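You operate a simulated robot arm through the tools that you are given. There is no shell and no other tool. Be economical: measure what you need, move in short steps, check, and stop when the job is done.

Carry out the task below with a simulated robot arm. There is one attempt and no reset: what you move stays moved.

TASK
Wind the sled out, scour the track clean and wind it back in.
Fine: use the yellow scourer and put it back. What is to be rubbed or washed off counts as gone when no trace of it is left.

The check looks at the end state, three seconds after you hand in, the way a careful person would. Anything else that was tipped, shoved, dropped, spilled or broken makes it a failure.

THE ROBOT
A 7-joint arm with a two-finger parallel gripper, fixed in place. Base frame: the origin is at the foot of the arm, x ahead of it, y to its left, z up; the work surface is at about z = 0. Units: mm, degrees, N and s.
With the tool pointing down near the work surface it reaches from about 220 to 580 mm from the base axis. Its first joint turns from -66.0 to 66.0 degrees. Payload 2.5 kg.
Tool frame: the origin (TCP) lies between the finger pads and is the grasp point; the fingertips stand 23 mm ahead of it; z points along the fingers, y is the line along which they close. Largest opening 94 mm; finger width 38, thickness 10; the body of the gripper, 54 by 96 mm, starts 39 mm behind the TCP.
Orientation is that of the tool frame in the base frame, as a unit quaternion [w, x, y, z]. With the fingers straight down and closing along the base's y, the tool's x points along the base's -x, its y along +y and its z along -z.

THE INTERFACE
- The arm moves only by the tool jog_arm. Its arguments are lists of equal length, an entry for each row: "fingers": the opening, from 0 (shut) to 1 (fully open); "dp": the shift along the tool's x, y, z in cm, a list of three; "delta_rot": the turn, a rotation vector about the tool's x, y, z in degrees, a list of three. In form: {"fingers": [fingers, ...], "dp": [[x, y, z], ...], "delta_rot": [[wx, wy, wz], ...]}. A call has 1 to 20 rows; each row shifts and turns the commanded pose from where the row before left it, along the tool's axes as they then stand. A row lasts 0.2 s, in which the tool goes at most 50 mm and 8.6 degrees; a call with a longer step from one row to the next is refused whole, and so is a gripper value outside its range. Where a pose cannot be reached the arm comes as near as it can. A force on the tool above 60 N (or 10 N above the force at the start of the call, whichever is more), or a blocked arm, ends the call early, and 0.2 s more pass. The fingers move at their own pace (about 108 mm/s each) and stop on an object; they squeeze with about 31 N. The grip force told is the motor's: it shows also when the fingers shut on nothing. Time passes only in rows, and 0.2 s behind the last, so rows that do not move let the fingers close. It gives the time, the measured TCP pose, the force on the tool (base axes), the opening and the grip force at its end, in the units of the frame above (readings bear some noise), with the torque about the TCP (base axes, N m) and any sound that the robot's microphone picked up.
- Cameras (640 x 400 px; columns grow to the right, rows downward): "scene" is fixed at [103.7, -396.6, 547.3]; the picture's right is [0.93, -0.37, 0.00], its down [-0.20, -0.50, -0.84] and it looks along [0.31, 0.79, -0.54] (base axes); focal length 328 px, centre (320, 200). "wrist" rides on the gripper at [86, 16, -75] in the tool frame; the picture's right is [-0.18, 0.98, 0.00], its down [-0.58, -0.11, -0.81] and it looks along [-0.79, -0.15, 0.59] (tool axes); focal length 243 px, centre (320, 200).
- capture(camera): a new picture of that camera. No time passes.
- pixel_to_xyz(camera, pixels): there is no depth. For up to 12 entries [column, row, z] of the newest picture of that camera ("zoom" is the newest enlarged one), the place [x, y] in the base frame at which the ray of that pixel passes the height z, good to about 2 mm. No time passes.
- zoom(camera, box): a new picture of the part [left, top, right, bottom] of that camera's present view, enlarged. No time passes.
- close_job(): hands the job in; it is judged then, once.

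Work in short steps. Measure before you move; look again where a grasp or a placing could have gone wrong, and mend it. You have 80 turns and 38 pictures in all, those below and enlarged ones among them. Open the gripper and draw the arm clear of the work before you hand the job in, unless the task says otherwise; then end with one line.

The tools are called after "Request:" as name(argument=value, ...) on one line, values as JSON. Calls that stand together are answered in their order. jog_arm: Moves the arm, as the interface text tells. Its arguments: {"type":"object","properties":{"fingers":{"type":"array","items":{"type":"number"}},"dp":{"type":"array","items":{"type":"array","items":{"type":"number"}}},"delta_rot":{"type":"array","items":{"type":"array","items":{"type":"number"}}}},"required":["fingers","dp","delta_rot"]} The other tools are called the same way: capture (camera) takes a picture; pixel_to_xyz (camera, pixels) gives the place at which the rays of pixels pass given heights; zoom (camera, box) takes an enlarged picture of a part of a camera's view; close_job () hands the job in.

At the start:

```text
clock: 0.0
position: [461.3, 27.7, 349.6]
ee_rot: [-0.001, 0.0, 1.0, 0.0]
force: [-0.5, 0.5, -0.1]
torque: [0.0, -0.04, 0.01]
gripper_width: 94.0
grip_force: 0.0
```

scene: 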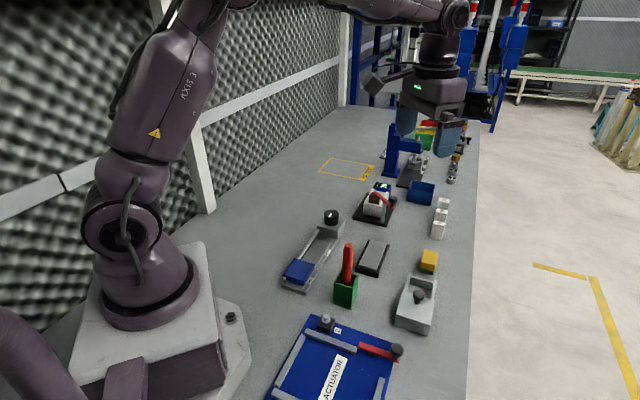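
wrist: 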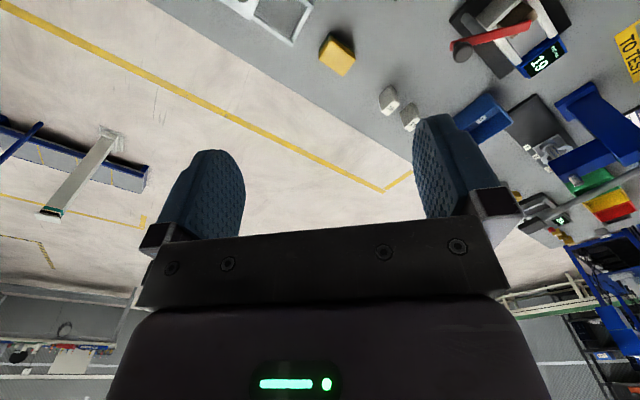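

The scene shows a blue sled on a rail around (310,255) with a knob at (331,217), and a yellow block at (429,261). I'll zoom in on these parts.

Request:
zoom(camera="scene", box=[260, 190, 460, 315])

Request:
zoom(camera="scene", box=[270, 200, 370, 300])

```text
3.20 times, centred on (360, 252) of scene
```

zoom: 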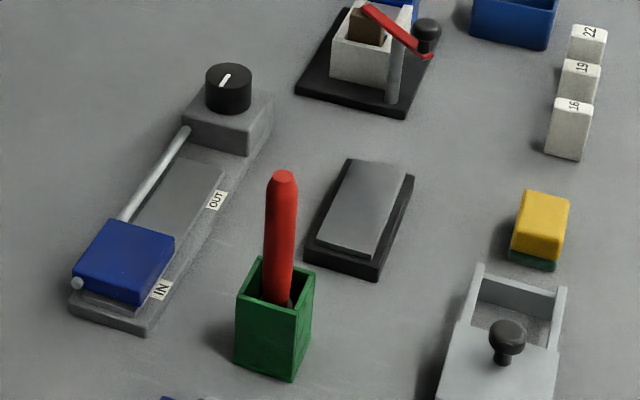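

```text
4.00 times, centred on (320, 250) of scene
```

zoom: 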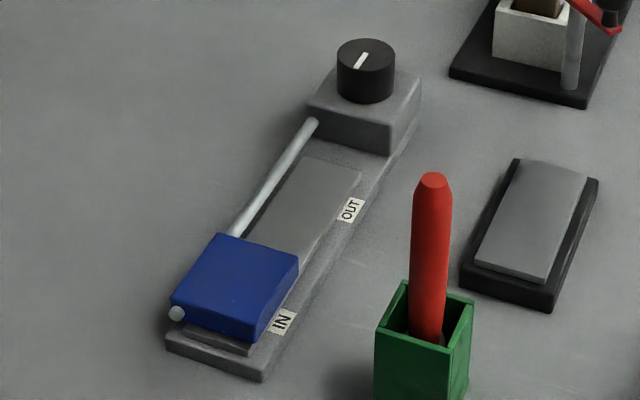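

Measuring the fixture, knob and the yellow scourer from the newest zoom and the scene picture.

Request:
pixel_to_xyz(camera="zoom", pixels=[[165, 352, 0], [262, 381, 0], [366, 55, 50], [366, 55, 60], [366, 55, 70], [390, 155, 8], [308, 122, 8], [282, 322, 8], [350, 210, 8], [240, 280, 25], [170, 300, 25], [298, 258, 25]])

Request:
pixel_to_xyz(camera="scene", pixels=[[420, 270, 0], [433.5, 274, 0], [430, 252, 25], [424, 250, 25], [437, 252, 25], [421, 263, 25], [434, 267, 25], [331, 217, 0], [344, 305, 0]])

Request:
zoom(camera="scene", box=[400, 235, 460, 285])

```text
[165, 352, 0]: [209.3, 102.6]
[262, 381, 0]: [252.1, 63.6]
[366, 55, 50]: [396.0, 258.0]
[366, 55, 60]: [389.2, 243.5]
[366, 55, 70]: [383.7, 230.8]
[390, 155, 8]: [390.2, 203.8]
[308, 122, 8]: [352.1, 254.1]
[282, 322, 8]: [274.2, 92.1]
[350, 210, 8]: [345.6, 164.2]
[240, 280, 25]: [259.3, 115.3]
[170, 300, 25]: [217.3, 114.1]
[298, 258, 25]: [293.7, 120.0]
```

```text
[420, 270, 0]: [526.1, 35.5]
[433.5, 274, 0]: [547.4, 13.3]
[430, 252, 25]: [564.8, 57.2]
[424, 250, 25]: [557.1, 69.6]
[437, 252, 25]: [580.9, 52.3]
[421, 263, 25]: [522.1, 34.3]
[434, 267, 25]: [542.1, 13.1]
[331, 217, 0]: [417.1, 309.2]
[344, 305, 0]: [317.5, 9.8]
```

```text
8.00 times, centred on (430, 260) of scene
```

zoom: 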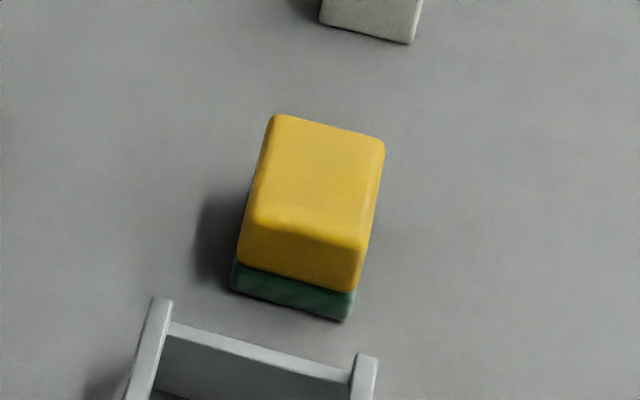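

Moving the arm back and left at height, so that the wrist camera can look at the sled fixture.

Request:
jog_arm(fingers=[1, 1, 1, 1, 1, 1, 1], dp=[[3, 2.8, 0.4], [3, 2.8, 0.4], [3, 2.8, 0.4], [3, 2.8, 0.4], [3, 2.8, 0.4], [3, 2.8, 0.4], [0, 0, 0]], delta_rot=[[0, 0, 0], [0, 0, 0], [0, 0, 0], [0, 0, 0], [0, 0, 0], [0, 0, 0], [0, 0, 0]])

Request:
capture(camera="wrist")

```text
clock: 1.6
position: [279.7, 198.0, 324.5]
ee_rot: [0.0, 0.0, 1.0, -0.001]
force: [0.5, 0.4, 1.0]
torque: [0.02, 0.0, 0.02]
gripper_width: 93.9
grip_force: 0.1
```

```text
32 pictures are left
```

wrist: 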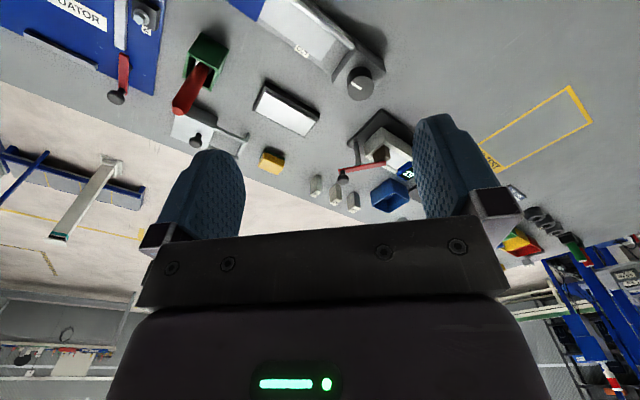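

The knob shows at (360,83). I triangulate it and the block, IN end and scourer against the scene measurements.

Request:
pixel_to_xyz(camera="wrist", pixels=[[360, 84, 40], [360, 84, 50], [360, 84, 60], [360, 84, 70], [260, 165, 0], [281, 175, 0], [271, 157, 25], [301, 50, 8], [333, 82, 8]])

Request:
zoom(camera="wrist", box=[230, 0, 430, 125])

```text
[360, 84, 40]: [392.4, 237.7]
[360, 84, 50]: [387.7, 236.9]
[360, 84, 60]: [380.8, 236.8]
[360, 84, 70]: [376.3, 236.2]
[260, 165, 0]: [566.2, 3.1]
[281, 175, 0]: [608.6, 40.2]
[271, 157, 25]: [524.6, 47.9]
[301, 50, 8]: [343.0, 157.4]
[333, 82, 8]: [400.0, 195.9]
```

```text
3.20 times, centred on (330, 62) of wrist
```

zoom: 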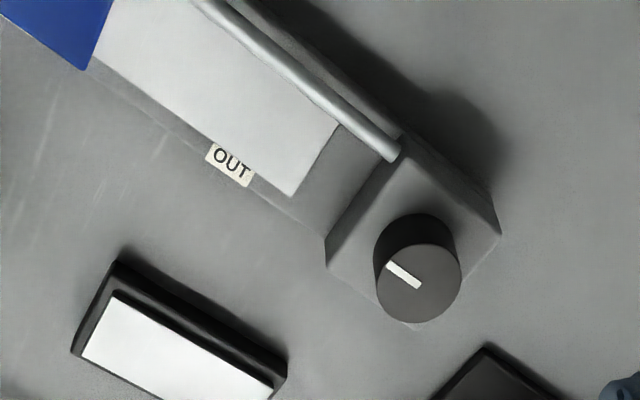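

Knob triangulates to about (383,237), top z≈65, ⌀≈38. I go above it at z≈130 and look along the fingers.

Request:
jog_arm(fingers=[1, 1, 1, 1, 1, 1], dp=[[-2.04, 0.78, 3.9], [-2.04, 0.78, 3.9], [-2.04, 0.78, 3.9], [-2.04, 0.78, 3.9], [-2.04, 0.78, 3.9], [0, 0, 0]], delta_rot=[[0, 0, 0], [0, 0, 0], [0, 0, 0], [0, 0, 0], [0, 0, 0], [0, 0, 0]])

Request:
capture(camera="wrist")

```text
clock: 3.0
position: [381.9, 236.9, 127.9]
ee_rot: [0.001, 0.0, 1.0, 0.0]
force: [0.9, -0.3, -0.1]
torque: [-0.01, -0.03, 0.02]
gripper_width: 94.0
grip_force: 0.1
```

```text
30 pictures are left
```

wrist: 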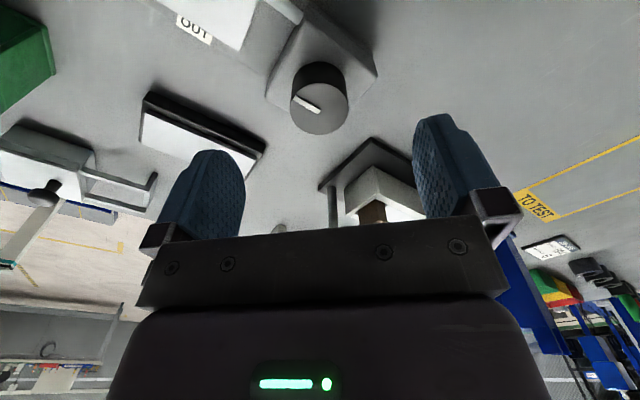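

The knob top centre is at (320,107); I check its location at likely heights and the block top too.

Request:
pixel_to_xyz(camera="wrist", pixels=[[320, 107, 60], [320, 107, 65], [320, 107, 70], [292, 107, 65], [348, 107, 65], [320, 135, 65], [320, 62, 40], [265, 90, 40], [377, 70, 40], [212, 43, 8]])

```text
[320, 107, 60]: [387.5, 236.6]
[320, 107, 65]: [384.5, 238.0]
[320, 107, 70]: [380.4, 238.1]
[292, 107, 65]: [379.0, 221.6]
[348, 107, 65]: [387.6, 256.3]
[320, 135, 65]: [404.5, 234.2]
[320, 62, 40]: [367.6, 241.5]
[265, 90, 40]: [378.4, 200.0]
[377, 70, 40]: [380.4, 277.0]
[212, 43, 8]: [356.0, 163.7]
```

The centre is about (384,238), diameter ≈36. I lower to TCP z≈67 and close the fingers.

Request:
jog_arm(fingers=[1, 1, 1, 1, 0.2, 0.2, 0.2, 0.2], dp=[[-0.2, 0.1, 2], [0, 0, 2], [0, 0, 1.5], [0, 0, 0.6], [0, 0, 0], [0, 0, 0], [0, 0, 0], [0, 0, 0]], delta_rot=[[0, 0, 0], [0, 0, 0], [0, 0, 0], [0, 0, 0], [0, 0, 0], [0, 0, 0], [0, 0, 0], [0, 0, 0]])

Request:
capture(camera="scene")

```text
clock: 4.8
position: [385.3, 236.5, 68.9]
ee_rot: [0.0, 0.0, 1.0, -0.001]
force: [0.6, -1.7, -3.8]
torque: [-0.18, -0.05, 0.02]
gripper_width: 37.7
grip_force: 45.0
```

```text
29 pictures are left
```

scene: 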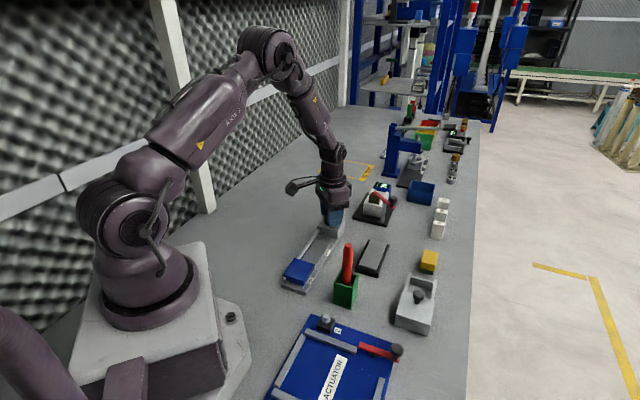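

The knob is gripped (37.7 mm). I try a cautious 32° turn about tool z and watch the torque.

Request:
jog_arm(fingers=[0.2, 0.2, 0.2, 0.2], dp=[[0, 0, 0], [0, 0, 0], [0, 0, 0], [0, 0, 0]], delta_rot=[[0, 0, 8], [0, 0, 8], [0, 0, 8], [0, 0, 8]])

Request:
zoom(camera="scene", box=[270, 190, 370, 300])

```text
clock: 5.8
position: [385.3, 237.0, 69.5]
ee_rot: [0.002, 0.278, 0.961, 0.001]
force: [12.9, 6.4, -14.3]
torque: [-0.25, 0.72, 0.01]
gripper_width: 37.8
grip_force: 45.1
```

```text
3.64 times, centred on (320, 245) of scene
```

zoom: 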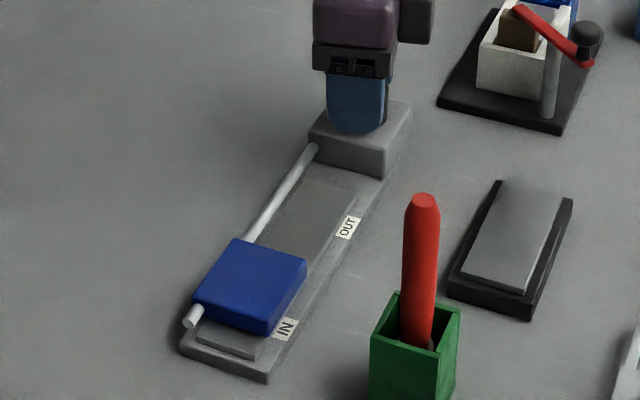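

The turn moved the sled toward OUT (sled corner from (282,275) to (285,272)). I continue clockwise by about 56°.

Request:
jog_arm(fingers=[0.2, 0.2, 0.2, 0.2, 0.2, 0.2, 0.2], dp=[[0, 0, 0], [0, 0, 0], [0, 0, 0], [0, 0, 0], [0, 0, 0], [0, 0, 0], [0, 0, 0]], delta_rot=[[0, 0, 8], [0, 0, 8], [0, 0, 8], [0, 0, 8], [0, 0, 8], [0, 0, 8], [0, 0, 8]])

Request:
zoom(camera="scene", box=[270, 190, 370, 300])

```text
clock: 7.4
position: [385.5, 236.9, 68.6]
ee_rot: [0.001, 0.697, 0.717, 0.003]
force: [24.8, 15.2, -27.9]
torque: [0.31, 0.65, 0.06]
gripper_width: 37.6
grip_force: 45.3
```

```text
3.64 times, centred on (320, 245) of scene
```

zoom: 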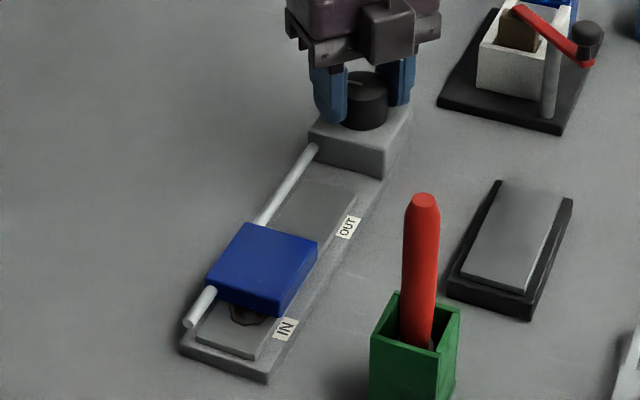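

It works, and a brown stain appears under the sled at (244,313 zoom). Force builds up, so I open slightly and rotate back for a new stroke.

Request:
jog_arm(fingers=[0.65, 0.65, 0.65, 0.65, 0.65, 0.65, 0.65, 0.65, 0.65, 0.65, 0.65, 0.65, 0.65, 0.65, 0.65, 0.65, 0.65, 0.65, 0.65, 0.65], dp=[[0, 0, 0], [0, 0, 0], [0, 0, 0], [0, 0, 0], [0, 0, 0], [0, 0, 0], [0, 0, 0], [0, 0, 0], [0, 0, 0], [0, 0, 0], [0, 0, 0], [0, 0, 0], [0, 0, 0], [0, 0, 0], [0, 0, 0], [0, 0, 0], [0, 0, 0], [0, 0, 0], [0, 0, 0], [0, 0, 0]], delta_rot=[[0, 0, 0], [0, 0, 0], [0, 0, -8.5], [0, 0, -8.5], [0, 0, -8.5], [0, 0, -8.5], [0, 0, -8.5], [0, 0, -8.5], [0, 0, -8.5], [0, 0, -8.5], [0, 0, -8.5], [0, 0, -8.5], [0, 0, -8.5], [0, 0, -8.5], [0, 0, -8.5], [0, 0, -8.5], [0, 0, -8.5], [0, 0, -8.5], [0, 0, -8.5], [0, 0, -8.5]])

```text
clock: 11.6
position: [384.9, 236.2, 68.3]
ee_rot: [-0.001, -0.539, 0.843, 0.001]
force: [-0.5, 1.2, -0.8]
torque: [0.01, -0.01, -0.02]
gripper_width: 61.3
grip_force: 0.1
```

Now at −65°. Close and turn 128°.

Request:
jog_arm(fingers=[0.2, 0.2, 0.2, 0.2, 0.2, 0.2, 0.2, 0.2, 0.2, 0.2, 0.2, 0.2, 0.2, 0.2, 0.2, 0.2, 0.2, 0.2, 0.2], dp=[[0, 0, 0], [0, 0, 0], [0, 0, 0], [0, 0, 0], [0, 0, 0], [0, 0, 0], [0, 0, 0], [0, 0, 0], [0, 0, 0], [0, 0, 0], [0, 0, 0], [0, 0, 0], [0, 0, 0], [0, 0, 0], [0, 0, 0], [0, 0, 0], [0, 0, 0], [0, 0, 0], [0, 0, 0]], delta_rot=[[0, 0, 0], [0, 0, 0], [0, 0, 0], [0, 0, 8], [0, 0, 8], [0, 0, 8], [0, 0, 8], [0, 0, 8], [0, 0, 8], [0, 0, 8], [0, 0, 8], [0, 0, 8], [0, 0, 8], [0, 0, 8], [0, 0, 8], [0, 0, 8], [0, 0, 8], [0, 0, 8], [0, 0, 8]])

Request:
zoom(camera="scene", box=[270, 190, 370, 300])

```text
clock: 15.6
position: [384.4, 237.3, 69.3]
ee_rot: [0.001, 0.524, 0.852, 0.002]
force: [16.5, 14.8, -12.5]
torque: [-0.7, -0.22, 0.05]
gripper_width: 37.8
grip_force: 44.8
```

```text
3.64 times, centred on (320, 245) of scene
```

zoom: 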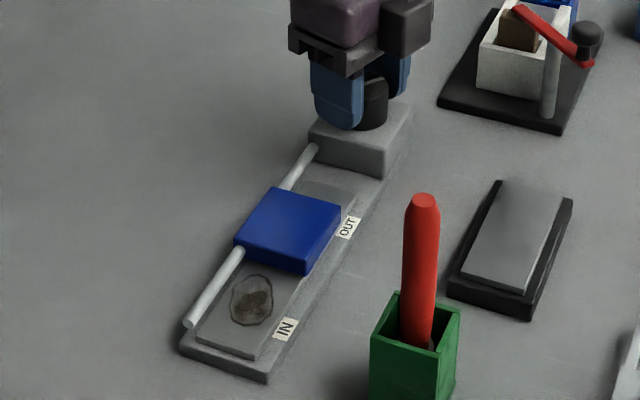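

Stain now fully visible; the sled still needs roughly 110° more to reach OUT. I turn 24° more, open, and rotate back.

Request:
jog_arm(fingers=[0.2, 0.2, 0.2, 0.65, 0.65, 0.65, 0.65, 0.65, 0.65, 0.65, 0.65, 0.65, 0.65, 0.65, 0.65, 0.65, 0.65, 0.65, 0.65, 0.65], dp=[[0, 0, 0], [0, 0, 0], [0, 0, 0], [0, 0, 0], [0, 0, 0], [0, 0, 0], [0, 0, 0], [0, 0, 0], [0, 0, 0], [0, 0, 0], [0, 0, 0], [0, 0, 0], [0, 0, 0], [0, 0, 0], [0, 0, 0], [0, 0, 0], [0, 0, 0], [0, 0, 0], [0, 0, 0], [0, 0, 0]], delta_rot=[[0, 0, 8], [0, 0, 8], [0, 0, 8], [0, 0, 0], [0, 0, 0], [0, 0, -8.5], [0, 0, -8.5], [0, 0, -8.5], [0, 0, -8.5], [0, 0, -8.5], [0, 0, -8.5], [0, 0, -8.5], [0, 0, -8.5], [0, 0, -8.5], [0, 0, -8.5], [0, 0, -8.5], [0, 0, -8.5], [0, 0, -8.5], [0, 0, -8.5], [0, 0, -8.5]])

Request:
jog_arm(fingers=[0.2, 0.2, 0.2, 0.2, 0.2, 0.2, 0.2, 0.2, 0.2, 0.2, 0.2, 0.2, 0.2, 0.2], dp=[[0, 0, 0], [0, 0, 0], [0, 0, 0], [0, 0, 0], [0, 0, 0], [0, 0, 0], [0, 0, 0], [0, 0, 0], [0, 0, 0], [0, 0, 0], [0, 0, 0], [0, 0, 0], [0, 0, 0], [0, 0, 0]], delta_rot=[[0, 0, 0], [0, 0, 0], [0, 0, 0], [0, 0, 7], [0, 0, 7], [0, 0, 7], [0, 0, 7], [0, 0, 7], [0, 0, 7], [0, 0, 7], [0, 0, 7], [0, 0, 7], [0, 0, 7], [0, 0, 7]])

Request:
zoom(camera="scene", box=[270, 190, 370, 300])

```text
clock: 19.8
position: [384.9, 237.4, 69.4]
ee_rot: [0.0, -0.347, 0.938, -0.001]
force: [0.5, 0.1, 0.2]
torque: [0.0, 0.01, 0.03]
gripper_width: 61.2
grip_force: 0.0
```

```text
clock: 22.8
position: [383.9, 237.3, 69.5]
ee_rot: [-0.001, 0.314, 0.949, 0.001]
force: [0.9, 7.8, -4.1]
torque: [-0.31, 0.07, 0.62]
gripper_width: 37.9
grip_force: 45.0
```

```text
3.64 times, centred on (320, 245) of scene
```

zoom: 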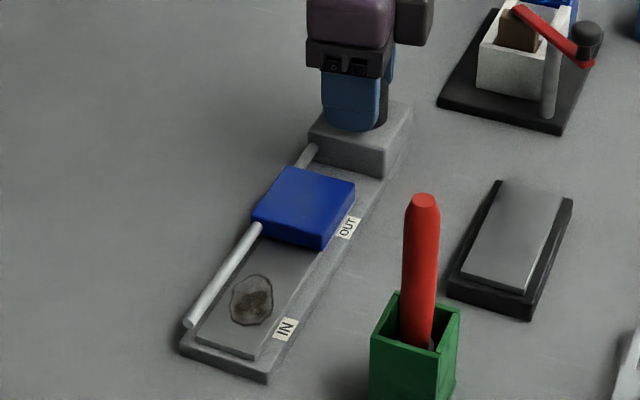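

Torque about z rose to 0.62, probably near the end stop; sled corner is at (356,183). I nudge 8° more to check.

Request:
jog_arm(fingers=[0.2, 0.2], dp=[[0, 0, 0], [0, 0, 0]], delta_rot=[[0, 0, 4], [0, 0, 4]])

```text
clock: 23.4
position: [385.3, 237.6, 70.5]
ee_rot: [0.0, 0.379, 0.926, 0.001]
force: [4.7, 9.8, -2.2]
torque: [-0.25, 0.08, 0.78]
gripper_width: 37.5
grip_force: 45.3
```

At the out stop. I release, lift while turning back to zero yaw, then move to look at the scourer.

Request:
jog_arm(fingers=[0.8, 0.8, 0.8, 0.8, 0.8, 0.8, 0.8, 0.8, 0.8, 0.8, 0.8, 0.8, 0.8, 0.8], dp=[[0, 0, 0], [0, 0, 0], [0, 0, -2], [0, 0, -2.5], [0, 0, -2.5], [0, 0, -2.5], [0, 0, -2.5], [0, 0, -3], [-0.7, -4, 0], [-0.7, -4, 0], [-0.7, -4, 0], [-0.7, -4, 0], [-0.7, -4, 0], [0, 0, 0]], delta_rot=[[0, 0, 0], [0, 0, 0], [0, 0, 0], [0, 0, -8.5], [0, 0, -8.5], [0, 0, -8.5], [0, 0, -8.5], [0, 0, -8.5], [0, 0, -2.2], [0, 0, 0], [0, 0, 0], [0, 0, 0], [0, 0, 0], [0, 0, 0]])

Request:
capture(camera="wrist")

Request:
zoom(camera="scene", box=[270, 190, 370, 300])

```text
clock: 26.4
position: [419.1, 33.8, 217.8]
ee_rot: [0.0, -0.002, 1.0, 0.0]
force: [0.7, 0.4, 1.0]
torque: [0.0, 0.01, 0.0]
gripper_width: 75.4
grip_force: 0.0
```

```text
24 pictures are left
```

wrist: 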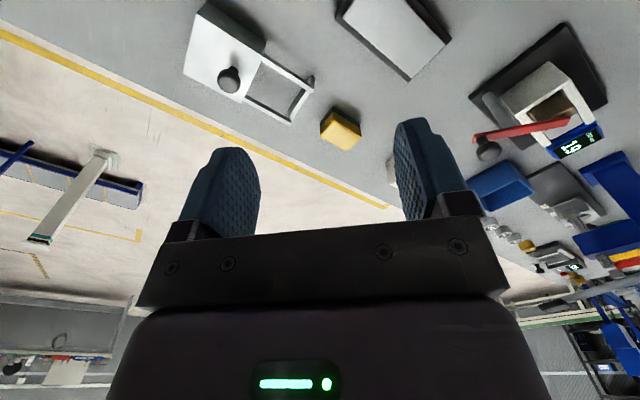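

```text
3.64 times, centred on (320, 245) of scene
```

zoom: 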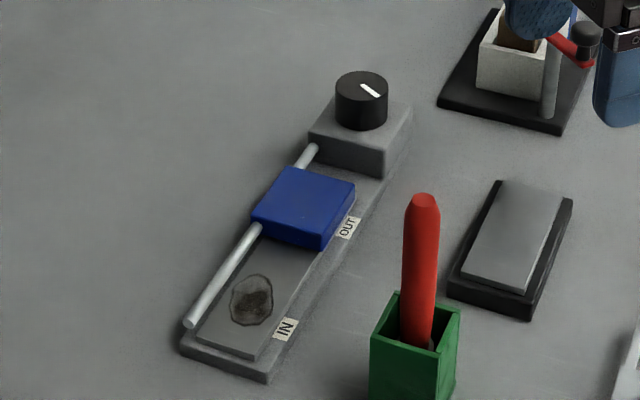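

Sled is at OUT with the stain exposed at zoom (252,299). I measure stain and track corners here, and enlarge the scourer in the wrist view.

Request:
pixel_to_xyz(camera="zoom", pixels=[[252, 275, 12], [252, 325, 12], [231, 300, 12], [273, 297, 12], [197, 342, 12], [255, 360, 12], [267, 250, 12], [320, 248, 12], [185, 322, 18], [258, 228, 18], [283, 328, 6], [267, 382, 0]])

Request:
zoom(camera="wrist", box=[290, 80, 390, 160])

```text
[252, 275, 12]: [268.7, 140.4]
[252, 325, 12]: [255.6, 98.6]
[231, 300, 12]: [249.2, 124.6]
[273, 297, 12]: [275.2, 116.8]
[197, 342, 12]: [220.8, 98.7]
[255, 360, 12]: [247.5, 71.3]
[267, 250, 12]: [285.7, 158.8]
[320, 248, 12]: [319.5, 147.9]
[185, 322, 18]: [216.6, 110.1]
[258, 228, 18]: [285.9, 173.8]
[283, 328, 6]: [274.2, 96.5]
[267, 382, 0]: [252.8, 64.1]
```

```text
5.00 times, centred on (340, 120) of wrist
```

zoom: 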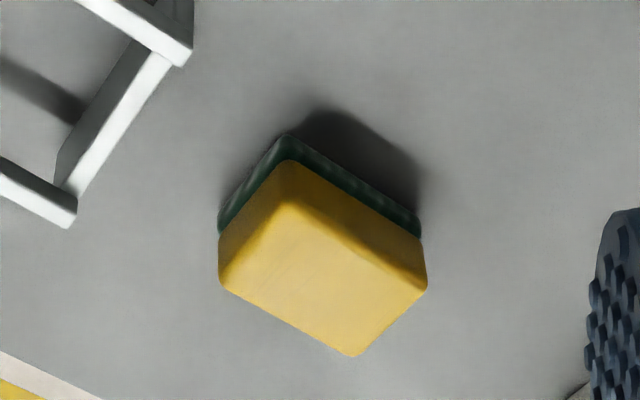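

Measuring the scourer corners: base (219,235),(285,137),(419,238) at z=0, top (290,200),(426,283),(355,357),(219,283).

Request:
pixel_to_xyz(camera="zoom", pixels=[[219, 235, 0], [285, 137, 0], [419, 238, 0], [290, 200, 30], [426, 283, 30], [355, 357, 30], [219, 283, 30], [290, 200, 40], [355, 357, 40], [426, 283, 40], [355, 357, 35], [219, 283, 40]])

```text
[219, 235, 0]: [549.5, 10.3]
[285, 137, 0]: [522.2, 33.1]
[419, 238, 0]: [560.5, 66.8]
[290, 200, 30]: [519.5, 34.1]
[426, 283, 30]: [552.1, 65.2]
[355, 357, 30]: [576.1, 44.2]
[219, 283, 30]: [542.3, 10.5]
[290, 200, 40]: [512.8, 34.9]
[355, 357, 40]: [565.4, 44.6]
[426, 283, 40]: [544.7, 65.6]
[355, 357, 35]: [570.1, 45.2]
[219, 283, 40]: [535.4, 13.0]
```

The scourer is ≈36×51×25 at (555,38.5), long axis ≈41°. I check how near the vise arms are, using scene (411,273),(436,280) and wrist (190,55),(70,215), and the rod height.

Request:
pixel_to_xyz(camera="zoom", pixels=[[190, 55, 20], [190, 55, 30], [190, 55, 40], [70, 215, 20], [70, 215, 30], [70, 215, 40]])

Request:
pixel_to_xyz(camera="scene", pixels=[[411, 273, 20], [411, 273, 30], [411, 273, 40], [436, 280, 20], [436, 280, 30], [436, 280, 40]])

```text
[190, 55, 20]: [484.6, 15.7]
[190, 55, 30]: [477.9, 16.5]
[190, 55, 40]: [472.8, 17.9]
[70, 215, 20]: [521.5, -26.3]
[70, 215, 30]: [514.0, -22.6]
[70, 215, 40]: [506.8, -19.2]
```

```text
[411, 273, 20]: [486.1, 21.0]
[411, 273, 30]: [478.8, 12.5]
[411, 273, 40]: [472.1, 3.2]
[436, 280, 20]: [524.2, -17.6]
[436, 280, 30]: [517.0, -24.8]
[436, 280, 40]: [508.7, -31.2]
```

The vise ends lie ≥20 mm clear of the fingers if I grip along the long axis. I go above (555,38.5), turn +48.5°, opening 70 mm, and look.

Request:
jog_arm(fingers=[0.74, 0.74, 0.74, 0.74, 0.74, 0.74, 0.74, 0.74, 0.74, 0.74, 0.74], dp=[[-3.4, 0.12, 2.45], [-3.4, 0.12, 2.45], [-3.4, 0.12, 2.45], [-3.4, 0.12, 2.45], [0, 0, 0], [0, 0, 0], [0, 0, 0], [0, 0, 0], [0, 0, 0], [0, 0, 0], [0, 0, 0]], delta_rot=[[0, 0, 0], [0, 0, 0], [0, 0, 0], [0, 0, 0], [0, 0, 8.1], [0, 0, 8.1], [0, 0, 8.1], [0, 0, 8.1], [0, 0, 8.1], [0, 0, 8.0], [0, 0, 0]])

Request:
capture(camera="wrist")

```text
clock: 28.8
position: [554.7, 42.0, 120.3]
ee_rot: [0.0, 0.409, 0.912, 0.0]
force: [0.6, -0.3, 0.3]
torque: [-0.02, -0.02, -0.02]
gripper_width: 69.7
grip_force: 0.0
```

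```text
21 pictures are left
```

wrist: 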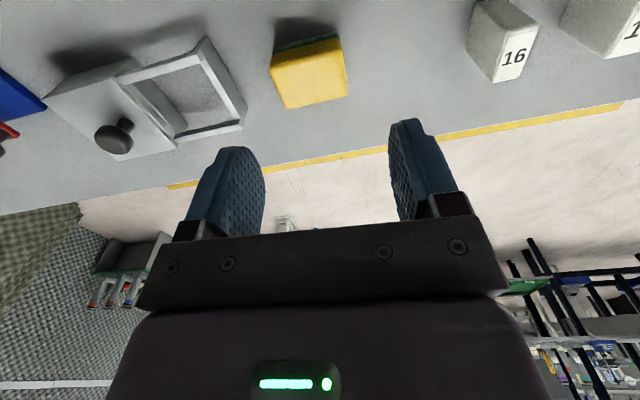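

Measuring the top-face corners in this view.

Request:
pixel_to_xyz(camera="wrist", pixels=[[270, 67, 22], [339, 38, 22], [347, 95, 25], [286, 109, 25], [276, 49, 0], [335, 30, 0], [242, 122, 27], [205, 40, 27]])

```text
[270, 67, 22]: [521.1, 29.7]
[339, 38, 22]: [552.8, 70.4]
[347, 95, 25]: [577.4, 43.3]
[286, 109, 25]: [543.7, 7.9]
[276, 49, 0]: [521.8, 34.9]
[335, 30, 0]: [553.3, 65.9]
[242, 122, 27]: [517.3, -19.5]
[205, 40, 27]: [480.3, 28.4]
```

Centre ≈(551,38), angle ≈45°. I correct, descend to TCP z≈29 and close.

Request:
jog_arm(fingers=[0.74, 0.74, 0.74, 0.74, 0.74, 0.3, 0.3, 0.3, 0.3], dp=[[-0.05, -0.54, 1], [0, 0, 2.5], [0, 0, 2.5], [0, 0, 2], [0, 0, 1.15], [0, 0, 0], [0, 0, 0], [0, 0, 0], [0, 0, 0]], delta_rot=[[0, 0, -3.3], [0, 0, 0], [0, 0, 0], [0, 0, 0], [0, 0, 0], [0, 0, 0], [0, 0, 0], [0, 0, 0], [0, 0, 0]])

Request:
capture(camera="wrist")

```text
clock: 30.8
position: [549.6, 36.6, 29.1]
ee_rot: [0.0, 0.382, 0.924, 0.0]
force: [0.6, -0.3, 1.1]
torque: [-0.05, -0.01, 0.01]
gripper_width: 49.4
grip_force: 31.5
```

```text
20 pictures are left
```

wrist: 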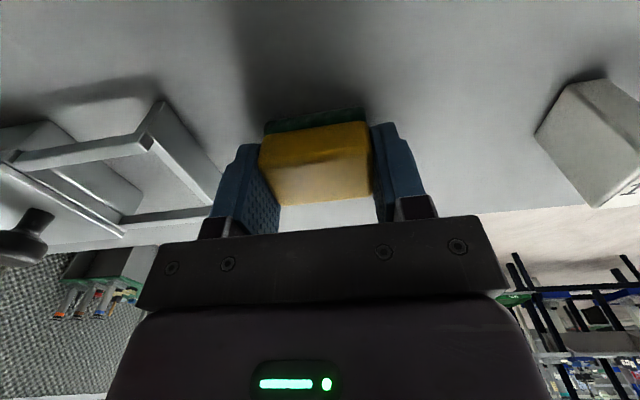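

Firmly held (49.4 mm) at (549.6,36.6,29.1), yaw 45°. I lift high over the pen and travel to above the stain at (262,120).

Request:
jog_arm(fingers=[0.3, 0.3, 0.3, 0.3, 0.3, 0.3, 0.3, 0.3, 0.3, 0.3, 0.3, 0.3, 0.3, 0.3, 0.3, 0.3], dp=[[0, 0, -4.3], [0, 0, -4.5], [0, 0, -4.5], [0, 0, -4.5], [3.75, -2.06, 0], [3.75, -2.06, 0], [3.75, -2.06, 0], [3.75, -2.06, 0], [3.75, -2.06, 0], [3.75, -2.06, 0], [3.75, -2.06, 0], [0, 0, 3], [0, 0, 3], [0, 0, 3], [0, 0, 3], [0, 0, 0]], delta_rot=[[0, 0, 0], [0, 0, 0], [0, 0, 0], [0, 0, 0], [0, 0, 0], [0, 0, 0], [0, 0, 0], [0, 0, 0], [0, 0, 0], [0, 0, 0], [0, 0, 0], [0, 0, 2], [0, 0, 0], [0, 0, 0], [0, 0, 0], [0, 0, 0]])

Request:
zoom(camera="scene", box=[260, 190, 380, 310])

Request:
capture(camera="wrist")

```text
clock: 34.2
position: [263.3, 120.1, 85.9]
ee_rot: [0.0, 0.399, 0.917, 0.0]
force: [0.2, 0.4, -0.3]
torque: [-0.04, 0.0, 0.03]
gripper_width: 28.2
grip_force: 0.0
```

```text
3.33 times, centred on (320, 250) of scene
```

zoom: 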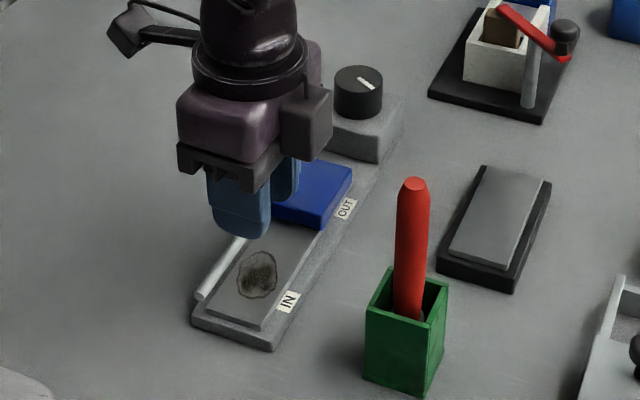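

```text
18 pictures are left
```

wrist: 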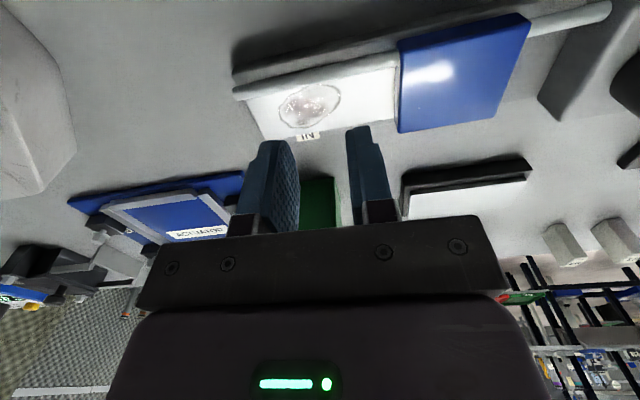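

The scourer has slipped out (width 28.2, no grip). I look for it.

Request:
capture(camera="scene")

```text
17 pictures are left
```

scene: 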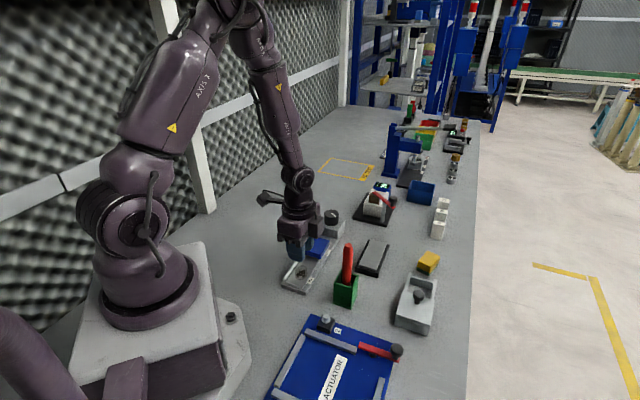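

The scourer sits at about (428,262), near its old place. Zooming there.

Request:
zoom(camera="scene", box=[400, 235, 460, 285])

```text
8.00 times, centred on (430, 260) of scene
```

zoom: 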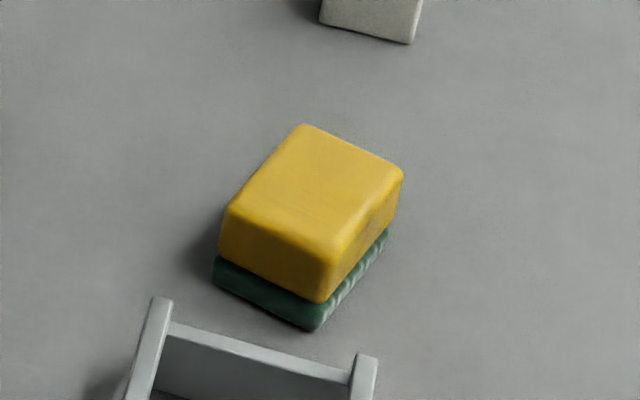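

It is upright but rotated. I measure its base and top corners.

Request:
pixel_to_xyz(camera="zoom", pixels=[[211, 280, 0], [312, 331, 0], [390, 235, 0], [318, 302, 22], [222, 235, 25], [305, 124, 25], [403, 170, 25], [330, 270, 25], [218, 250, 22], [401, 190, 22]])

```text
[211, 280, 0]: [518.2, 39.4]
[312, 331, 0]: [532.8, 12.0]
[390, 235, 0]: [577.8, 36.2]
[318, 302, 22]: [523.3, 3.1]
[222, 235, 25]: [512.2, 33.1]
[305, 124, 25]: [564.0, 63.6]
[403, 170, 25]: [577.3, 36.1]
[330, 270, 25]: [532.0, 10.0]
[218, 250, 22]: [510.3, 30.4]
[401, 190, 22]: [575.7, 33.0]
```

Centre ≈(547.5,37), long axis ≈29.5°. The fast lift start likely shook it loose; I return, align, and will lift gently this time.

Request:
jog_arm(fingers=[0.3, 0.3, 0.3, 0.3, 0.74, 0.74, 0.74, 0.74, 0.74, 0.74, 0.74, 0.74, 0.74, 0.74, 0.74, 0.74], dp=[[0, 0, -3], [0, 0, -3], [0, 0, -3], [0, 0, -3], [-3.64, 2.16, 0], [-3.64, 2.16, 0], [-3.64, 2.16, 0], [-3.64, 2.16, 0], [-3.64, 2.16, 0], [-3.64, 2.16, 0], [-3.64, 2.16, 0], [0, 0, 0], [0, 0, 3], [0, 0, 3], [0, 0, 3], [0, 0, 0]], delta_rot=[[0, 0, 0], [0, 0, 0], [0, 0, 0], [0, 0, 0], [0, 0, 0], [0, 0, 0], [0, 0, 0], [0, 0, 0], [0, 0, 0], [0, 0, 0], [0, 0, 0], [0, 0, 6.75], [0, 0, 6.75], [0, 0, 0], [0, 0, 0], [0, 0, 0]])

Request:
zoom(camera="wrist", box=[220, 0, 420, 125])

```text
clock: 37.6
position: [546.3, 36.5, 116.3]
ee_rot: [0.0, 0.505, 0.863, 0.0]
force: [-0.4, -0.4, -0.2]
torque: [-0.01, -0.01, 0.01]
gripper_width: 69.8
grip_force: 0.2
```

```text
3.20 times, centred on (320, 62) of wrist
```

zoom: 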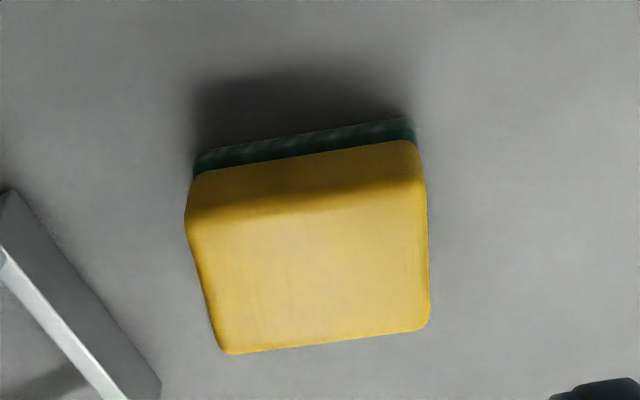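

Measuring the block corners in this close view before descending.

Request:
pixel_to_xyz(camera="zoom", pixels=[[195, 158, 0], [413, 120, 0], [187, 215, 25], [426, 187, 25], [430, 325, 25], [222, 353, 25]])

```text
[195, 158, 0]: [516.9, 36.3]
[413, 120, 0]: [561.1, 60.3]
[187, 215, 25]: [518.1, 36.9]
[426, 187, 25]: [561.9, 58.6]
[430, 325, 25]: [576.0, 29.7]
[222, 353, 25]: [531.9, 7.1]
```

Centre ≈(547,33), angle 27.5°. Correct, descend to z≈27, and close fully.

Request:
jog_arm(fingers=[0.74, 0.74, 0.74, 0.74, 0.74, 0.74, 0, 0, 0, 0, 0], dp=[[-0.34, -0.11, 1], [0, 0, 2.5], [0, 0, 2.5], [0, 0, 2], [0, 0, 0.9], [0, 0, 0], [0, 0, 0], [0, 0, 0], [0, 0, 0], [0, 0, 0], [0, 0, 0]], delta_rot=[[0, 0, 1.7], [0, 0, 0], [0, 0, 0], [0, 0, 0], [0, 0, 0], [0, 0, 0], [0, 0, 0], [0, 0, 0], [0, 0, 0], [0, 0, 0], [0, 0, 0]])

Request:
jog_arm(fingers=[0, 0, 0, 0, 0, 0], dp=[[0, 0, -0.1], [0, 0, -0.3], [0, 0, -0.6], [0, 0, -0.6], [0, 0, -0.4], [0, 0, 0]], delta_rot=[[0, 0, 0], [0, 0, 0], [0, 0, 0], [0, 0, 0], [0, 0, 0], [0, 0, 0]])

Request:
capture(camera="wrist")

```text
clock: 40.0
position: [546.9, 34.9, 29.5]
ee_rot: [0.0, 0.517, 0.856, 0.0]
force: [-0.5, -0.6, -0.1]
torque: [-0.03, 0.02, 0.05]
gripper_width: 49.7
grip_force: 30.4
```

```text
clock: 41.4
position: [548.7, 34.2, 49.1]
ee_rot: [0.001, 0.516, 0.856, 0.0]
force: [0.0, 0.0, -0.7]
torque: [0.04, 0.0, 0.0]
gripper_width: 49.5
grip_force: 30.5
```

```text
14 pictures are left
```

wrist: 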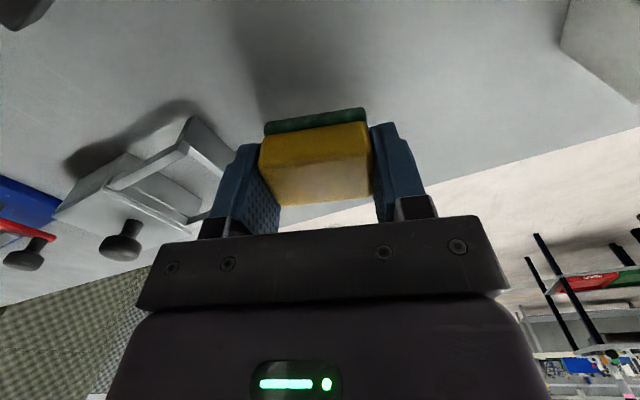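

Held after a gentle 20 mm lift. I lift further smoothly to ~190 mm, turning the block to the track's angle.

Request:
jog_arm(fingers=[0, 0, 0, 0, 0, 0, 0, 0, 0, 0, 0], dp=[[0, 0, -0.5], [0, 0, -1], [0, 0, -1.5], [0, 0, -2], [0, 0, -2], [0, 0, -2], [0, 0, -2], [0, 0, -1.5], [0, 0, -1], [0, 0, -0.5], [0, 0, 0]], delta_rot=[[0, 0, -1], [0, 0, -1.5], [0, 0, -1.5], [0, 0, -1.8], [0, 0, -1.8], [0, 0, -1.8], [0, 0, -1.8], [0, 0, -1.5], [0, 0, -1.2], [0, 0, -1], [0, 0, 0]])

Request:
jog_arm(fingers=[0, 0, 0, 0, 0, 0, 0, 0, 0, 0, 0, 0, 0, 0, 0, 0], dp=[[0.601, -0.358, 0], [1.202, -0.715, 0], [2.004, -1.192, 0], [2.004, -1.192, 0], [2.004, -1.192, 0], [2.004, -1.192, 0], [2.004, -1.192, 0], [2.004, -1.192, 0], [2.004, -1.192, 0], [2.004, -1.192, 0], [2.004, -1.192, 0], [2.004, -1.192, 0], [2.004, -1.192, 0], [1.202, -0.715, 0], [0.601, -0.358, 0], [0, 0, 0]], delta_rot=[[0, 0, 0], [0, 0, 0], [0, 0, 0], [0, 0, 0], [0, 0, 0], [0, 0, 0], [0, 0, 0], [0, 0, 0], [0, 0, 0], [0, 0, 0], [0, 0, 0], [0, 0, 0], [0, 0, 0], [0, 0, 0], [0, 0, 0], [0, 0, 0]])

```text
clock: 43.8
position: [547.5, 34.6, 188.4]
ee_rot: [0.001, 0.402, 0.916, 0.0]
force: [0.0, 0.2, -0.5]
torque: [0.01, 0.0, 0.0]
gripper_width: 49.2
grip_force: 31.0
```

```text
clock: 47.2
position: [262.5, 118.5, 190.2]
ee_rot: [0.0, 0.401, 0.916, 0.0]
force: [-0.7, 0.5, -0.4]
torque: [-0.01, 0.01, 0.03]
gripper_width: 49.6
grip_force: 31.0
```

Still held, above the stain. I take a wrist view to refine stain and track positions.

Request:
capture(camera="wrist")

```text
13 pictures are left
```

wrist: 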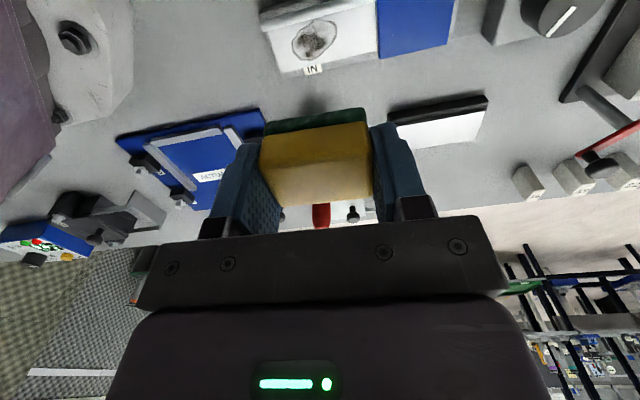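

Request:
pixel_to_xyz(camera="wrist", pixels=[[314, 40, 12], [292, 44, 12], [338, 36, 12], [313, 20, 12], [316, 60, 12], [268, 34, 12], [281, 73, 12], [375, 12, 12], [379, 55, 12], [264, 20, 18], [370, 0, 18], [314, 69, 6]])

```text
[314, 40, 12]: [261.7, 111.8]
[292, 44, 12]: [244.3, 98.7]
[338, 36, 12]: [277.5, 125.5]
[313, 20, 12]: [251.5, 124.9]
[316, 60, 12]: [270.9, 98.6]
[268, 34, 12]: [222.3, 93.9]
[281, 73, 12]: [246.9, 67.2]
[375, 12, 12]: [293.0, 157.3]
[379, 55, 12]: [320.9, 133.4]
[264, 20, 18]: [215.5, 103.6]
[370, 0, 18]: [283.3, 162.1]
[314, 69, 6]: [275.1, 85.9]
```

Stain centre ≈(260.5,113.4), track top ≈17, rod ≈30 mm left of track centre. I correct sideways and descend to z≈55.

Request:
jog_arm(fingers=[0, 0, 0, 0, 0, 0, 0, 0, 0, 0], dp=[[-0.1, -0.2, 0.6], [-0.2, -0.29, 1.2], [0, 0, 2], [0, 0, 2.2], [0, 0, 2.2], [0, 0, 2], [0, 0, 1.6], [0, 0, 1.2], [0, 0, 0.5], [0, 0, 0]], delta_rot=[[0, 0, 0], [0, 0, 0], [0, 0, 0], [0, 0, 0], [0, 0, 0], [0, 0, 0], [0, 0, 0], [0, 0, 0], [0, 0, 0], [0, 0, 0]])

Request:
zoom(camera="scene", box=[260, 220, 360, 300])

```text
clock: 49.4
position: [261.6, 113.6, 53.6]
ee_rot: [-0.001, 0.401, 0.916, 0.0]
force: [0.2, -0.4, 0.8]
torque: [0.02, 0.0, -0.01]
gripper_width: 49.2
grip_force: 30.8
```

```text
5.00 times, centred on (310, 260) of scene
```

zoom: 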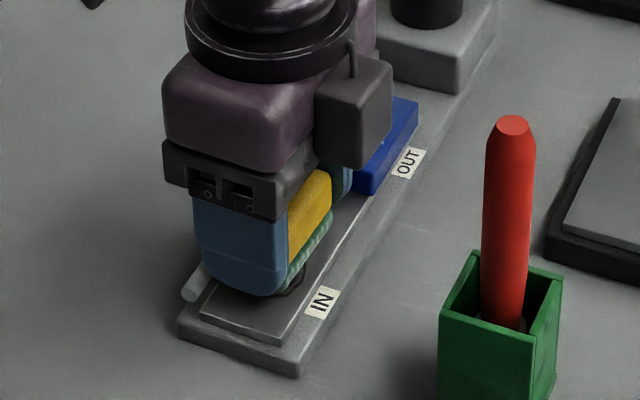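

Above the stain, next to the rod. I descend in 2 mm steps until contact force shows.

Request:
jog_arm(fingers=[0, 0, 0, 0], dp=[[0, 0, 0.2], [0, 0, 0.2], [0, 0, 0.2], [0, 0, 0]], delta_rot=[[0, 0, 0], [0, 0, 0], [0, 0, 0], [0, 0, 0]])

Request:
jog_arm(fingers=[0, 0, 0], dp=[[0, 0, 0.2], [0, 0, 0.2], [0, 0, 0]], delta_rot=[[0, 0, 0], [0, 0, 0], [0, 0, 0]])

```text
clock: 50.4
position: [261.6, 113.8, 47.3]
ee_rot: [0.001, 0.401, 0.916, 0.0]
force: [-0.3, -0.2, -0.2]
torque: [-0.04, 0.0, 0.0]
gripper_width: 49.3
grip_force: 31.0
```

```text
clock: 51.2
position: [261.0, 113.8, 44.2]
ee_rot: [0.0, 0.402, 0.916, 0.001]
force: [-4.5, -2.2, 36.6]
torque: [-0.03, 0.21, 0.02]
gripper_width: 49.3
grip_force: 30.7
```

Contact with 36 N; I ease up ~0.8 mm and scrub back and forth along the track.

Request:
jog_arm(fingers=[0, 0, 0, 0, 0, 0, 0, 0, 0, 0, 0, 0, 0, 0, 0, 0, 0, 0, 0], dp=[[0, 0, -0.08], [0, 0.6, 0], [0, 0.6, 0], [0, -0.6, 0], [0, -0.6, 0], [0, -0.6, 0], [0, -0.6, 0], [0, 0.6, 0], [0, 0.6, 0], [0.3, 0, 0], [0, 0.6, 0], [0, 0.6, 0], [0, -0.6, 0], [0, -0.6, 0], [0, -0.6, 0], [0, -0.6, 0], [0, 0.6, 0], [0, 0.6, 0], [0, 0, 0]], delta_rot=[[0, 0, 0], [0, 0, 0], [0, 0, 0], [0, 0, 0], [0, 0, 0], [0, 0, 0], [0, 0, 0], [0, 0, 0], [0, 0, 0], [0, 0, 0], [0, 0, 0], [0, 0, 0], [0, 0, 0], [0, 0, 0], [0, 0, 0], [0, 0, 0], [0, 0, 0], [0, 0, 0], [0, 0, 0]])

Request:
jog_arm(fingers=[0, 0, 0, 0, 0, 0, 0, 0, 0, 0, 0, 0, 0, 0, 0, 0, 0, 0, 0], dp=[[-0.35, 0, 0], [-0.35, 0, 0], [0, 0.6, 0], [0, 0.6, 0], [0, -0.6, 0], [0, -0.6, 0], [0, -0.6, 0], [0, -0.6, 0], [0, 0.6, 0], [0, 0.6, 0], [0.4, 0, 0], [0, 0.6, 0], [0, 0.6, 0], [0, -0.6, 0], [0, -0.6, 0], [0, -0.6, 0], [0, -0.6, 0], [0, 0.6, 0], [0, 0.6, 0]], delta_rot=[[0, 0, 0], [0, 0, 0], [0, 0, 0], [0, 0, 0], [0, 0, 0], [0, 0, 0], [0, 0, 0], [0, 0, 0], [0, 0, 0], [0, 0, 0], [0, 0, 0], [0, 0, 0], [0, 0, 0], [0, 0, 0], [0, 0, 0], [0, 0, 0], [0, 0, 0], [0, 0, 0], [0, 0, 0]])

```text
clock: 55.2
position: [258.1, 117.2, 44.0]
ee_rot: [0.0, 0.401, 0.916, 0.0]
force: [1.1, 0.3, -0.4]
torque: [0.0, 0.02, 0.01]
gripper_width: 49.2
grip_force: 30.8
```

```text
clock: 59.2
position: [261.6, 113.2, 44.1]
ee_rot: [0.0, 0.402, 0.916, 0.0]
force: [-0.1, 0.2, -0.5]
torque: [-0.04, 0.0, 0.02]
gripper_width: 49.6
grip_force: 31.0
```

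Contact was lost (0 N). I lower 0.8 mm and check force.

Request:
jog_arm(fingers=[0, 0, 0], dp=[[0, 0, 0.04], [0, 0, 0.03], [0, 0, 0]], delta_rot=[[0, 0, 0], [0, 0, 0], [0, 0, 0]])

```text
clock: 60.0
position: [260.7, 113.7, 45.4]
ee_rot: [0.0, 0.402, 0.916, 0.0]
force: [-2.6, -1.5, 19.3]
torque: [-0.13, 0.24, -0.04]
gripper_width: 49.5
grip_force: 30.8
```

19 N contact: good. Scrub now with the same pattern.

Request:
jog_arm(fingers=[0, 0, 0, 0, 0, 0, 0, 0, 0, 0, 0, 0, 0, 0, 0, 0, 0, 0], dp=[[0, 0.6, 0], [0, 0.6, 0], [0, -0.6, 0], [0, -0.6, 0], [0, -0.6, 0], [0, -0.6, 0], [0, 0.6, 0], [0, 0.6, 0], [0.3, 0, 0], [0, 0.6, 0], [0, 0.6, 0], [0, -0.6, 0], [0, -0.6, 0], [0, -0.6, 0], [0, -0.6, 0], [0, 0.6, 0], [0, 0.6, 0], [0, 0, 0]], delta_rot=[[0, 0, 0], [0, 0, 0], [0, 0, 0], [0, 0, 0], [0, 0, 0], [0, 0, 0], [0, 0, 0], [0, 0, 0], [0, 0, 0], [0, 0, 0], [0, 0, 0], [0, 0, 0], [0, 0, 0], [0, 0, 0], [0, 0, 0], [0, 0, 0], [0, 0, 0], [0, 0, 0]])

Request:
jog_arm(fingers=[0, 0, 0, 0, 0, 0, 0, 0, 0, 0, 0, 0, 0, 0, 0, 0, 0, 0, 0], dp=[[-0.35, 0, 0], [-0.35, 0, 0], [0, 0.6, 0], [0, 0.6, 0], [0, -0.6, 0], [0, -0.6, 0], [0, -0.6, 0], [0, -0.6, 0], [0, 0.6, 0], [0, 0.6, 0], [0.4, 0, 0], [0, 0.6, 0], [0, 0.6, 0], [0, -0.6, 0], [0, -0.6, 0], [0, -0.6, 0], [0, -0.6, 0], [0, 0.6, 0], [0, 0.6, 0]], delta_rot=[[0, 0, 0], [0, 0, 0], [0, 0, 0], [0, 0, 0], [0, 0, 0], [0, 0, 0], [0, 0, 0], [0, 0, 0], [0, 0, 0], [0, 0, 0], [0, 0, 0], [0, 0, 0], [0, 0, 0], [0, 0, 0], [0, 0, 0], [0, 0, 0], [0, 0, 0], [0, 0, 0], [0, 0, 0]])

```text
clock: 63.8
position: [258.1, 117.7, 44.1]
ee_rot: [-0.001, 0.401, 0.916, 0.0]
force: [-2.0, -1.6, 5.6]
torque: [-0.15, 0.15, -0.02]
gripper_width: 49.5
grip_force: 30.9
```

```text
clock: 67.8
position: [261.0, 115.2, 43.7]
ee_rot: [0.0, 0.402, 0.916, 0.0]
force: [0.3, -0.4, -0.4]
torque: [0.02, -0.02, -0.01]
gripper_width: 49.4
grip_force: 31.0
```

Force faded again. I lift 50 mm to see what is left of the stain.

Request:
jog_arm(fingers=[0, 0, 0, 0, 0, 0], dp=[[0, 0, -0.4], [0, 0, -1.2], [0, 0, -1.6], [0, 0, -1.2], [0, 0, -0.6], [0, 0, 0]], delta_rot=[[0, 0, 0], [0, 0, 0], [0, 0, 0], [0, 0, 0], [0, 0, 0], [0, 0, 0]])

Request:
zoom(camera="scene", box=[260, 220, 360, 300])

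```text
clock: 69.2
position: [261.7, 111.3, 93.8]
ee_rot: [0.0, 0.403, 0.915, 0.0]
force: [1.2, -0.7, -1.5]
torque: [0.01, -0.02, -0.01]
gripper_width: 49.4
grip_force: 30.6
```

```text
5.00 times, centred on (310, 260) of scene
```

zoom: 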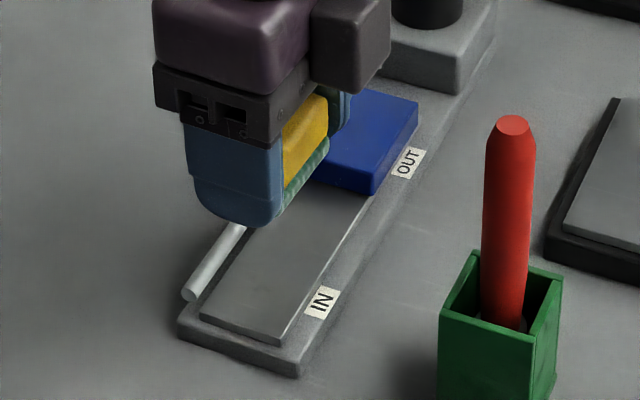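

The spot at (276,261) looks clean. I lift gently further and check with an enlarged wrist view.

Request:
jog_arm(fingers=[0, 0, 0, 0, 0, 0, 0, 0], dp=[[0, 0, -0.5], [0, 0, -1.2], [0, 0, -2], [0, 0, -2], [0, 0, -2], [0, 0, -1.3], [0, 0, -0.6], [0, 0, 0]], delta_rot=[[0, 0, 0], [0, 0, 0], [0, 0, 0], [0, 0, 0], [0, 0, 0], [0, 0, 0], [0, 0, 0], [0, 0, 0]])

Request:
zoom(camera="wrist", box=[260, 0, 390, 80])

```text
clock: 71.0
position: [261.0, 115.1, 190.0]
ee_rot: [0.0, 0.401, 0.916, 0.0]
force: [0.6, -0.5, -0.5]
torque: [0.03, 0.02, -0.02]
gripper_width: 49.5
grip_force: 31.2
```

```text
4.92 times, centred on (325, 40) of wrist
```

zoom: 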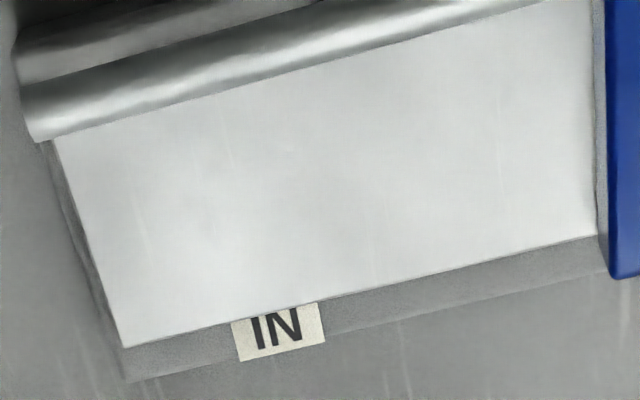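

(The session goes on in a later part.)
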